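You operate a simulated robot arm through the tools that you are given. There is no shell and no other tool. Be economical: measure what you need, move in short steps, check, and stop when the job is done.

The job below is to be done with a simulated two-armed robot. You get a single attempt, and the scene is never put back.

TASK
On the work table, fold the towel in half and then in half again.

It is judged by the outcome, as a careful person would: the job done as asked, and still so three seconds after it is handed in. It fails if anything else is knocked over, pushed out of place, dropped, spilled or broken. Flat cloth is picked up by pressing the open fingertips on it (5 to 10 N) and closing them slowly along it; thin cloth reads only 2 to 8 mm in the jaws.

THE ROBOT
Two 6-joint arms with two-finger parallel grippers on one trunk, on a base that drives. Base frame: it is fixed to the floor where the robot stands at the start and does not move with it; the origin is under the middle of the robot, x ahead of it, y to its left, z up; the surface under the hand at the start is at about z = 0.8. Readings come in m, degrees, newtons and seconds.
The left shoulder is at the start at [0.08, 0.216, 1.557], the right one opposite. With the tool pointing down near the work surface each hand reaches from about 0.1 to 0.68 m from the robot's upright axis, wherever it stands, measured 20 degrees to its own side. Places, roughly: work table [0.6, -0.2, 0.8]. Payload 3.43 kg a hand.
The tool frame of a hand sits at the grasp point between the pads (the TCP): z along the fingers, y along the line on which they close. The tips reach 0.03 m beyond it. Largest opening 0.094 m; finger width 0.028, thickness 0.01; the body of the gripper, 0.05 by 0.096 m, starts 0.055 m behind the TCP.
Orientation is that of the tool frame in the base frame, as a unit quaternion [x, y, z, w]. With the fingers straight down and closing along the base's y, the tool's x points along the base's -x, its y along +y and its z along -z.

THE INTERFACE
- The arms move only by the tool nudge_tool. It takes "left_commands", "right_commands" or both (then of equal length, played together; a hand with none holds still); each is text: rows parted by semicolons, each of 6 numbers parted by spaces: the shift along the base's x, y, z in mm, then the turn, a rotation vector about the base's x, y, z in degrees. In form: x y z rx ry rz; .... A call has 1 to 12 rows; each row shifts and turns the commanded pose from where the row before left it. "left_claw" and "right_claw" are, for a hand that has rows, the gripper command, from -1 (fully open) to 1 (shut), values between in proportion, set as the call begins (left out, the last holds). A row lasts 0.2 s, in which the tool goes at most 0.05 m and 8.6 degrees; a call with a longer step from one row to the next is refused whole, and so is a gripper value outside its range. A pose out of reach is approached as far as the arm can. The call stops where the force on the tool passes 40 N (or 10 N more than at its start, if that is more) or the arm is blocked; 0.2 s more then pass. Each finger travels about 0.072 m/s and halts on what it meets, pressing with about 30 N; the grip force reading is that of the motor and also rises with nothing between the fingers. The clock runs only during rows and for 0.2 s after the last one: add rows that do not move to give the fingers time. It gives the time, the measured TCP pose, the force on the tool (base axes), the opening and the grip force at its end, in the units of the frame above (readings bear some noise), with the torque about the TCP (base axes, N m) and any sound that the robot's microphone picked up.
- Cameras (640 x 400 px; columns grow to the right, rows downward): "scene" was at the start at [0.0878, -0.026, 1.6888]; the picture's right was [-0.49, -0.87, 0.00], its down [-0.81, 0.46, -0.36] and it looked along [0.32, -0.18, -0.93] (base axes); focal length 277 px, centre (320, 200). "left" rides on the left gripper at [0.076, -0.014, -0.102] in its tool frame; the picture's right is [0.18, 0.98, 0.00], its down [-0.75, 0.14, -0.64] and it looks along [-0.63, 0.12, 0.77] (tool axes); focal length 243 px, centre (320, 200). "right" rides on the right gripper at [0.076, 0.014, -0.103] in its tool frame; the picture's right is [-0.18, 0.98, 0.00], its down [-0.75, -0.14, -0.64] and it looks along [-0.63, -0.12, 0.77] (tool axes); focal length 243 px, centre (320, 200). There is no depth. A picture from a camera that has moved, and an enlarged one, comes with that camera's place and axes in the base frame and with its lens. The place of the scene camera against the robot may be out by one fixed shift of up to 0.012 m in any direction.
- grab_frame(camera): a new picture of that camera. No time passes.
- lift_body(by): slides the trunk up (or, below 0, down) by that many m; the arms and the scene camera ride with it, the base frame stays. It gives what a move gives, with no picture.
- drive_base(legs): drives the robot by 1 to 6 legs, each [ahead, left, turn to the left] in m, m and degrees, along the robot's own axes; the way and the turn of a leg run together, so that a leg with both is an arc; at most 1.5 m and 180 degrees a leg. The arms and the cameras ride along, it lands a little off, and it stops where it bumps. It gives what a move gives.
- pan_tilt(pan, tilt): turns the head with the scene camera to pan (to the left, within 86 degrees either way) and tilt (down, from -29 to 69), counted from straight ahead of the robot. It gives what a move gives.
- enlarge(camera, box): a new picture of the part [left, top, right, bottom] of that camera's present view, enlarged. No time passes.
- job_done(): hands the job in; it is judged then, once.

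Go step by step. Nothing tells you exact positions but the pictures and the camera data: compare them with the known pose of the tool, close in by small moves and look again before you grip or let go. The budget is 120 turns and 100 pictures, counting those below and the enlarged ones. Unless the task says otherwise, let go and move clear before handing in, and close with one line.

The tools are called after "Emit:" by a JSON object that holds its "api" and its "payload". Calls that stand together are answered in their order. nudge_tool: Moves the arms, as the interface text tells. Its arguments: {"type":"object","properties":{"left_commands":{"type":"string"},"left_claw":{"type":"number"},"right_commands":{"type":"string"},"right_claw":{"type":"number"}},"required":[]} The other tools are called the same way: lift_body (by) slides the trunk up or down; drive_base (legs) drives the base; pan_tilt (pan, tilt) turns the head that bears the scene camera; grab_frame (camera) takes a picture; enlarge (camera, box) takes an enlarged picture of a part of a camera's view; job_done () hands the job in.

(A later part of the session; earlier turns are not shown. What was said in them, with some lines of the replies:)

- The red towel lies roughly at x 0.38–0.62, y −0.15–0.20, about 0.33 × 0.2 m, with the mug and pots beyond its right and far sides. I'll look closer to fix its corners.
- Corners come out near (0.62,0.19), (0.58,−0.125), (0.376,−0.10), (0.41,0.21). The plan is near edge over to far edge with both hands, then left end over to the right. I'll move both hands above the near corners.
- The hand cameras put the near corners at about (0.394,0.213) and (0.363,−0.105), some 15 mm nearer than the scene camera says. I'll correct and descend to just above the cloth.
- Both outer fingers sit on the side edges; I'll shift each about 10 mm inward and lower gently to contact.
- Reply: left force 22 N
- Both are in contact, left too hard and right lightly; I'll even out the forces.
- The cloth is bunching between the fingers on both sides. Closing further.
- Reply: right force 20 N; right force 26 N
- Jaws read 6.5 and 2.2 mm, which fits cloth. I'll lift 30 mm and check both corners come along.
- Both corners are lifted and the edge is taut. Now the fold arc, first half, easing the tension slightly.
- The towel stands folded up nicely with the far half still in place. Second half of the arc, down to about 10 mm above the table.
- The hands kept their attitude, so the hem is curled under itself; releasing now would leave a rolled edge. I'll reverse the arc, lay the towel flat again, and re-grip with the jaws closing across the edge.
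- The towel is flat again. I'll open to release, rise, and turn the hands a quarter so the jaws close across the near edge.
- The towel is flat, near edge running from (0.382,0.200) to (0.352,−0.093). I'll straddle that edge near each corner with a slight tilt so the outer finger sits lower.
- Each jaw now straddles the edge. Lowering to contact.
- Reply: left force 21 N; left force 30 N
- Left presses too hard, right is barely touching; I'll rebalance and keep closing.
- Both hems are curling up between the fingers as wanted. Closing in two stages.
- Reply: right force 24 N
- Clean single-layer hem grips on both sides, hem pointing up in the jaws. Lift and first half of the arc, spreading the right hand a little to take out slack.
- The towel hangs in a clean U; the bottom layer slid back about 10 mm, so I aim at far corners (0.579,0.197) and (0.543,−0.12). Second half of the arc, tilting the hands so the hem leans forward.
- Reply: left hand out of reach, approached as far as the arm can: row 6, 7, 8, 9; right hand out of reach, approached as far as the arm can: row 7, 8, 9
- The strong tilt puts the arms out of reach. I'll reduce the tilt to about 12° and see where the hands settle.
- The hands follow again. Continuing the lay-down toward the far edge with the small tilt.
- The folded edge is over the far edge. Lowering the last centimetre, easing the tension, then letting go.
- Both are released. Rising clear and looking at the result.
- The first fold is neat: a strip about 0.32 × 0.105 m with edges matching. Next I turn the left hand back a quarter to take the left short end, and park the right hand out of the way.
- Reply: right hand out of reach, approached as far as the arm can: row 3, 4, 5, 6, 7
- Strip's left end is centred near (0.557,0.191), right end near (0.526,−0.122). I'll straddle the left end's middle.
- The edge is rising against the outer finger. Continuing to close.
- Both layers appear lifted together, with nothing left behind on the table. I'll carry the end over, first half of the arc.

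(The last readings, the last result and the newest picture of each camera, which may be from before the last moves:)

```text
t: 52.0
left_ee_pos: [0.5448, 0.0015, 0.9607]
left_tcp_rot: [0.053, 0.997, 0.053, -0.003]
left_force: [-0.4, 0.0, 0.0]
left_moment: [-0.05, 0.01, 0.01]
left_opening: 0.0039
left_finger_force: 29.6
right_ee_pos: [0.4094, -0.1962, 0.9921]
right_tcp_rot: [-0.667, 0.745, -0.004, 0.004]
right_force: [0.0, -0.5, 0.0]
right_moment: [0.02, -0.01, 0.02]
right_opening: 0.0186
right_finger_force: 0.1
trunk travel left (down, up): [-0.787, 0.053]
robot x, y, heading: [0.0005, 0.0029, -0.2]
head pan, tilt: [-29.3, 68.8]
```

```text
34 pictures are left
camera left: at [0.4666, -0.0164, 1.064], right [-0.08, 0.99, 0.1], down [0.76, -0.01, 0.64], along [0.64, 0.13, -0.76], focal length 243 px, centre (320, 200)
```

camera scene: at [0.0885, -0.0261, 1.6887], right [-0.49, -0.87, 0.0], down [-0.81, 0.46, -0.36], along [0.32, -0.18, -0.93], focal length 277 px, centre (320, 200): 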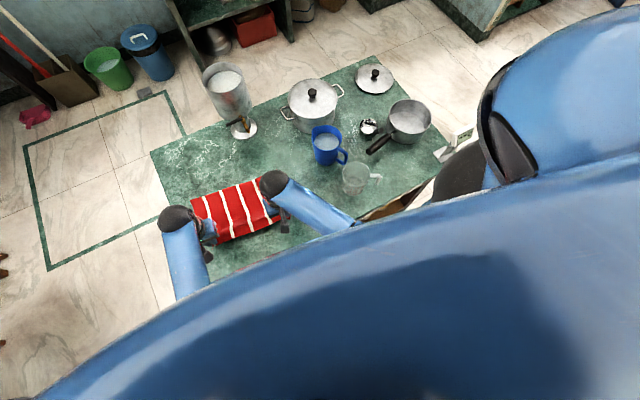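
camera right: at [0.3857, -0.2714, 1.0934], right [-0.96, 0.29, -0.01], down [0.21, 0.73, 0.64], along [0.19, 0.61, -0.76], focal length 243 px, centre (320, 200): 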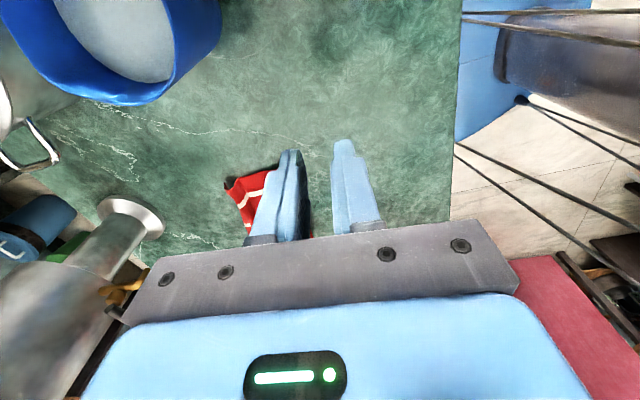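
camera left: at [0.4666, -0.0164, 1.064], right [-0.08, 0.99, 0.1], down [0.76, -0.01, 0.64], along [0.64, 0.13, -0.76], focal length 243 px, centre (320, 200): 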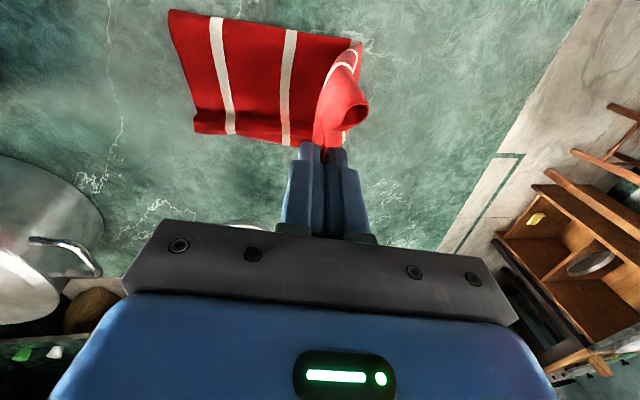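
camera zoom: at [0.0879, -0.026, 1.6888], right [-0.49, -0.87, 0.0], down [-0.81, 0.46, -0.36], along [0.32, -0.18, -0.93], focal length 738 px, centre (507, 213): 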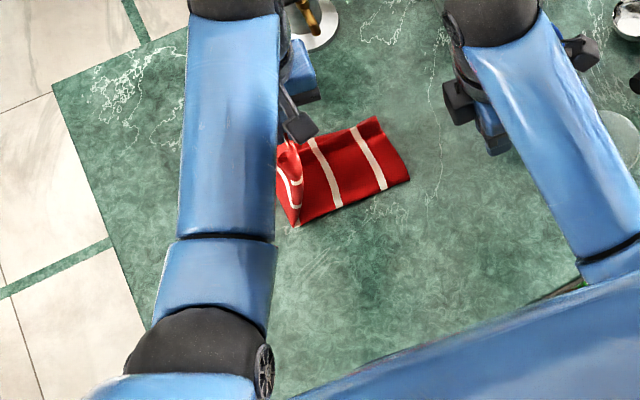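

Both layers are clearly coming over together; the right end lies at y≈−0.115, x 0.486–0.591. Second half of the arc.

Emit:
{"api": "nudge_tool", "payload": {"left_commands": "-1 -18 -6.5 1.5 0 0; -1 -18 -6.5 1.5 0 0; -1 -15.5 -11.5 1.5 0 0; -1 -15.5 -11.5 1.5 0 0; -1 -12 -13.5 0 0 0; -1 -12 -13.5 0 0 0; -0.5 -6.5 -11 0 0 0; -0.5 -6.5 -10.5 0 0 0; 0 -7 -15 0 0 0; 0 0 0 0 0 0"}}

Emit:
{"api": "enlarge", "payload": {"camera": "scene", "box": [160, 120, 340, 270]}}

Emit:
{"api": "grab_frame", "payload": {"camera": "left"}}

Emit:
{"api": "grab_frame", "payload": {"camera": "right"}}

```text
t: 54.2
left_ee_pos: [0.5254, -0.0993, 0.8783]
left_tcp_rot: [0.054, 0.993, 0.105, -0.006]
left_force: [0.1, -0.8, -0.1]
left_moment: [-0.01, 0.0, 0.03]
left_opening: 0.004
left_finger_force: 30.1
left hand out of reach, approached as far as the arm can: row 7, 8, 9
right_ee_pos: [0.4102, -0.197, 0.9916]
right_tcp_rot: [-0.667, 0.745, -0.004, 0.003]
right_force: [0.1, -0.3, 0.0]
right_moment: [0.04, 0.0, 0.01]
right_opening: 0.0189
right_finger_force: 0.1
trunk travel left (down, up): [-0.787, 0.053]
robot x, y, heading: [0.0011, 0.0015, -0.0]
head pan, tilt: [-29.3, 68.8]
```

```text
2.67 times, centred on (250, 195) of scene
camera zoom: at [0.0882, -0.0264, 1.6888], right [-0.49, -0.87, 0.0], down [-0.81, 0.46, -0.36], along [0.32, -0.18, -0.93], focal length 738 px, centre (507, 213)
```

zoom: 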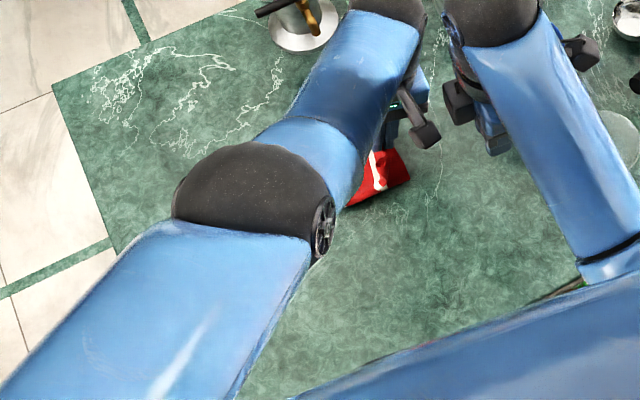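

```text
32 pictures are left
camera left: at [0.4467, -0.1265, 0.9787], right [-0.08, 0.98, 0.21], down [0.77, -0.08, 0.64], along [0.64, 0.21, -0.74], focal length 243 px, centre (320, 200)
```

left: 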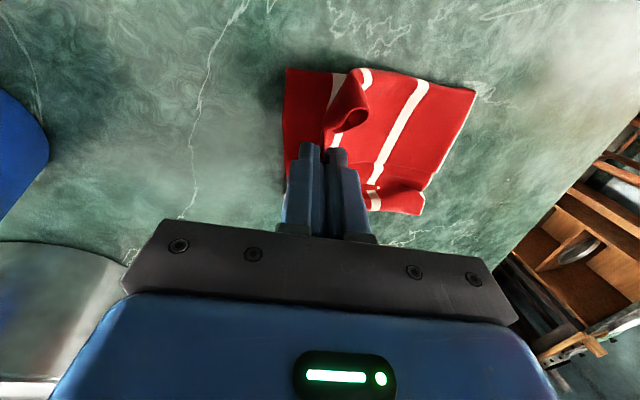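

```text
31 pictures are left
camera right: at [0.3857, -0.2717, 1.0933], right [-0.96, 0.29, -0.01], down [0.21, 0.73, 0.64], along [0.19, 0.62, -0.76], focal length 243 px, centre (320, 200)
```

right: 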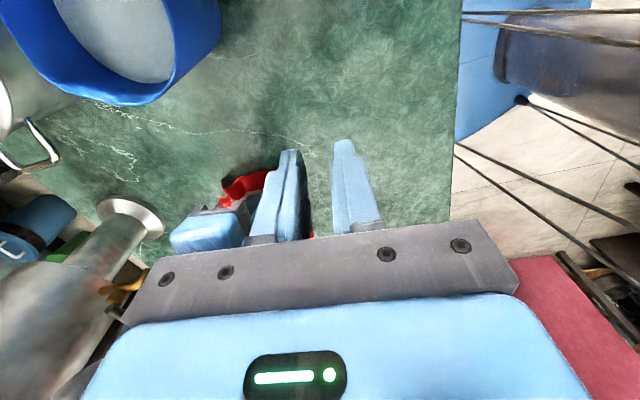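

Too much tilt again limits reach, and the near corner is drooping. I'll straighten the hand, overshoot slightly, then lower while drawing back so the corners spread out.

Emit:
{"api": "nudge_tool", "payload": {"left_commands": "2 -3 2 -4 0 0; 3 -6 0 -4 0 0; 3 -9 0 -1 0 0; 3 -9 0 0 0 0; 1 -5 -3 0 0 0; 0 0 0 0 0 0"}}

Emit:
{"api": "grab_frame", "payload": {"camera": "left"}}

```text
t: 55.6
left_ee_pos: [0.5327, -0.1291, 0.8809]
left_tcp_rot: [0.054, 0.998, 0.027, -0.001]
left_force: [0.9, 0.0, 0.3]
left_moment: [0.02, 0.01, 0.01]
left_opening: 0.004
left_finger_force: 29.8
left hand out of reach, approached as far as the arm can: row 5
right_ee_pos: [0.4097, -0.1965, 0.9926]
right_tcp_rot: [-0.669, 0.743, -0.004, 0.004]
right_force: [0.5, -0.3, -0.1]
right_moment: [-0.02, 0.03, 0.03]
right_opening: 0.019
right_finger_force: 0.1
trunk travel left (down, up): [-0.787, 0.053]
robot x, y, heading: [-0.0013, 0.0009, -0.3]
head pan, tilt: [-29.3, 68.8]
```

```text
30 pictures are left
camera left: at [0.4543, -0.14, 0.9841], right [-0.08, 1.0, 0.05], down [0.76, 0.03, 0.64], along [0.64, 0.09, -0.76], focal length 243 px, centre (320, 200)
```

left: 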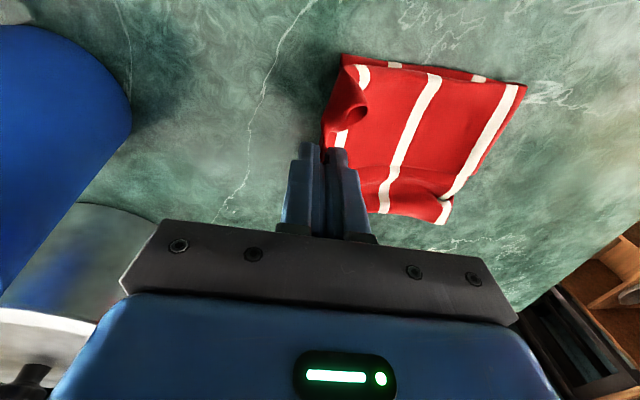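

The left arm is at its cross-body limit, so I'll lower the trunk a little, which brings the hand straight down.

Emit:
{"api": "lift_body", "payload": {"by": -0.03}}

Emit:
{"api": "grab_frame", "payload": {"camera": "left"}}

```text
t: 56.4
left_ee_pos: [0.5328, -0.1287, 0.8506]
left_tcp_rot: [0.055, 0.998, 0.027, -0.002]
left_force: [-0.2, 0.9, -0.6]
left_moment: [-0.01, 0.0, 0.0]
left_opening: 0.0037
left_finger_force: 30.3
right_ee_pos: [0.4095, -0.1971, 0.9637]
right_tcp_rot: [-0.668, 0.744, -0.004, 0.005]
right_force: [0.5, 0.0, 0.2]
right_moment: [0.0, 0.01, 0.01]
right_opening: 0.0187
right_finger_force: 0.0
trunk travel left (down, up): [-0.757, 0.083]
robot x, y, heading: [-0.0014, 0.0014, -0.1]
head pan, tilt: [-29.3, 68.8]
```

```text
29 pictures are left
camera left: at [0.4546, -0.1402, 0.9541], right [-0.08, 1.0, 0.05], down [0.76, 0.03, 0.64], along [0.64, 0.09, -0.76], focal length 243 px, centre (320, 200)
```

left: 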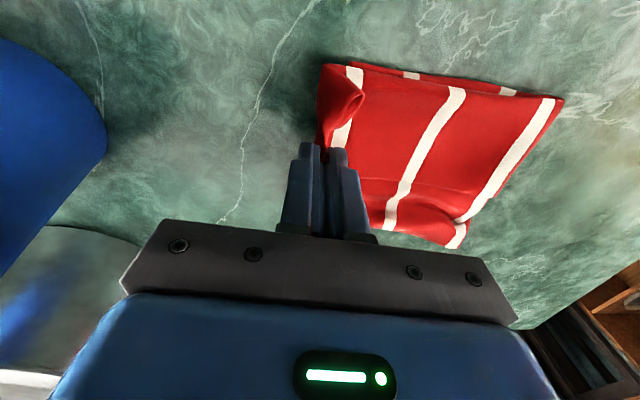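

Emit:
{"api": "nudge_tool", "payload": {"left_commands": "0 4 -2 0 0 0; 0 4 -2 0 0 0; 0 2 -3 0 0 0; 0 0 -3 0 0 0; 0 0 0 0 0 0"}}

Emit:
{"api": "grab_frame", "payload": {"camera": "left"}}

```text
t: 57.5
left_ee_pos: [0.5338, -0.1192, 0.8405]
left_tcp_rot: [0.053, 0.998, 0.026, -0.001]
left_force: [0.5, 0.3, 1.0]
left_moment: [-0.01, -0.02, -0.01]
left_opening: 0.004
left_finger_force: 29.6
right_ee_pos: [0.4102, -0.1976, 0.9628]
right_tcp_rot: [-0.668, 0.744, -0.004, 0.004]
right_force: [0.2, -0.1, 0.8]
right_moment: [0.0, -0.03, 0.01]
right_opening: 0.019
right_finger_force: 0.0
trunk travel left (down, up): [-0.757, 0.083]
robot x, y, heading: [0.0033, 0.0029, 0.2]
head pan, tilt: [-29.3, 68.8]
```

```text
28 pictures are left
camera left: at [0.4547, -0.1298, 0.9442], right [-0.08, 1.0, 0.05], down [0.76, 0.03, 0.64], along [0.64, 0.09, -0.76], focal length 243 px, centre (320, 200)
```

left: 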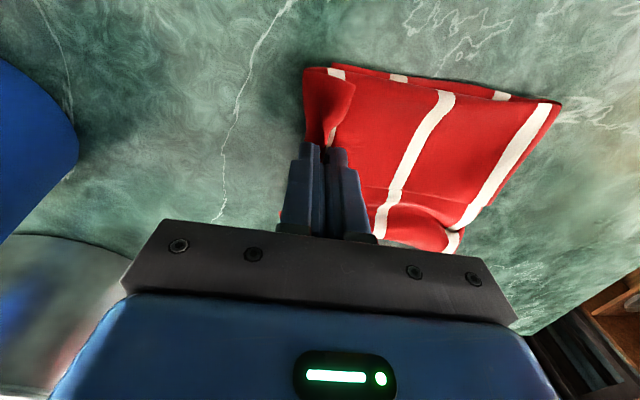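

The drooping corner has laid out. Opening gently.

Emit:
{"api": "nudge_tool", "payload": {"left_commands": "0 0 0 0 0 0; 0 0 0 0 0 0; 0 0 0 0 0 0; 0 0 6 0 0 0; 0 0 15 0 0 0; 0 0 40 0 0 0; 0 0 40 0 0 0; 0 0 0 0 0 0", "left_claw": 0.6}}

Emit:
{"api": "grab_frame", "payload": {"camera": "left"}}

```text
t: 59.4
left_ee_pos: [0.5349, -0.1197, 0.9419]
left_tcp_rot: [0.054, 0.998, 0.027, -0.002]
left_force: [0.0, 1.0, -1.2]
left_moment: [0.02, -0.02, 0.03]
left_opening: 0.0187
left_finger_force: 0.1
right_ee_pos: [0.4109, -0.1965, 0.9621]
right_tcp_rot: [-0.668, 0.744, -0.003, 0.004]
right_force: [-0.4, -0.6, -0.2]
right_moment: [0.02, -0.03, -0.03]
right_opening: 0.0187
right_finger_force: 0.0
trunk travel left (down, up): [-0.757, 0.083]
robot x, y, heading: [-0.005, 0.0019, 0.0]
head pan, tilt: [-29.3, 68.8]
```

```text
27 pictures are left
camera left: at [0.456, -0.1308, 1.0443], right [-0.08, 1.0, 0.05], down [0.77, 0.03, 0.64], along [0.64, 0.09, -0.76], focal length 243 px, centre (320, 200)
```

left: 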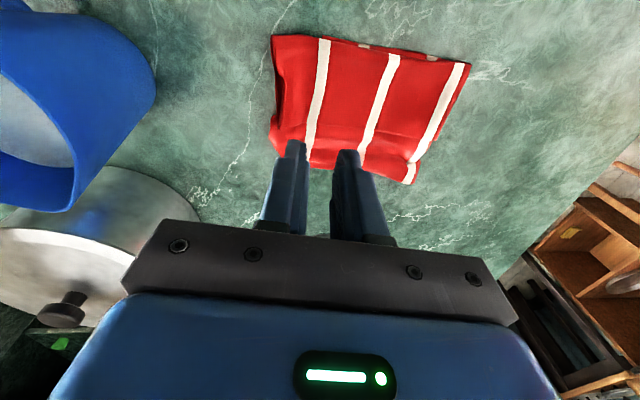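

Looks well folded. I'll move the left hand away and check from above.

Emit:
{"api": "nudge_tool", "payload": {"left_commands": "0 20 20 -1 0 0; 0 40 10 -1 0 0; 0 45 0 -1 0 0; 0 45 0 0 0 0; 0 45 0 0 0 0; 0 45 0 0 0 0; 0 45 0 0 0 0; 0 40 0 0 0 0; 0 0 0 0 0 0"}}

Emit:
{"api": "enlarge", "payload": {"camera": "scene", "box": [180, 120, 320, 240]}}

Emit:
{"api": "grab_frame", "payload": {"camera": "scene"}}

```text
t: 61.4
left_ee_pos: [0.5317, 0.2098, 0.9728]
left_tcp_rot: [0.054, 0.999, -0.001, 0.0]
left_force: [0.5, 0.2, 1.0]
left_moment: [0.0, -0.04, -0.01]
left_opening: 0.0188
left_finger_force: 0.1
right_ee_pos: [0.4093, -0.1965, 0.9617]
right_tcp_rot: [-0.667, 0.745, -0.004, 0.005]
right_force: [0.4, -0.9, 0.0]
right_moment: [0.01, -0.04, -0.01]
right_opening: 0.0185
right_finger_force: 0.1
trunk travel left (down, up): [-0.757, 0.083]
robot x, y, heading: [-0.0034, 0.0018, -0.0]
head pan, tilt: [-29.3, 68.8]
```

```text
3.33 times, centred on (250, 180) of scene
camera zoom: at [0.0879, -0.0265, 1.6588], right [-0.49, -0.87, 0.0], down [-0.81, 0.46, -0.36], along [0.32, -0.18, -0.93], focal length 922 px, centre (553, 267)
```

zoom: 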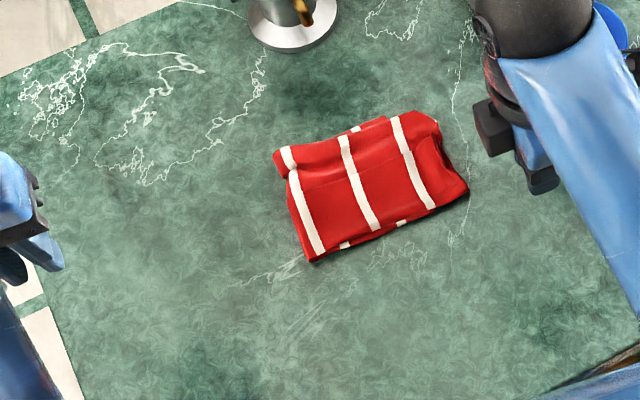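

```text
25 pictures are left
camera scene: at [0.0879, -0.0265, 1.6588], right [-0.49, -0.87, 0.0], down [-0.81, 0.46, -0.36], along [0.32, -0.18, -0.93], focal length 277 px, centre (320, 200)
```

scene: 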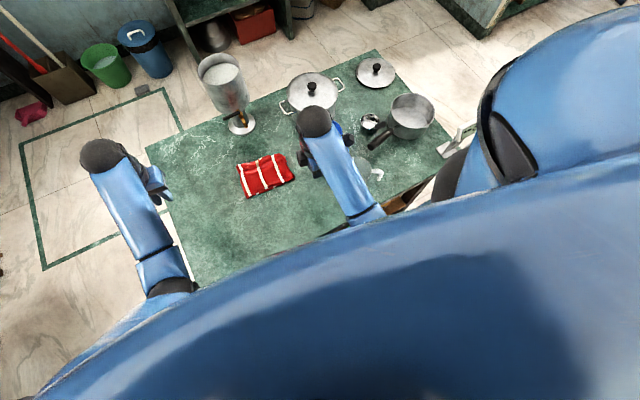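

The towel lies as a tidy quarter-size packet with its edges lined up, both hands are clear of it, and the other objects are where they were. I'm handing in now.

Emit:
{"api": "job_done", "payload": {}}

```text
The job is handed in.
```

The towel on the work table is folded in half and then in half again. It lies as a flat packet of about 0.16 × 0.10 m, its edges aligned to within several millimetres. Both hands are clear of it, and nothing else on the table was moved.
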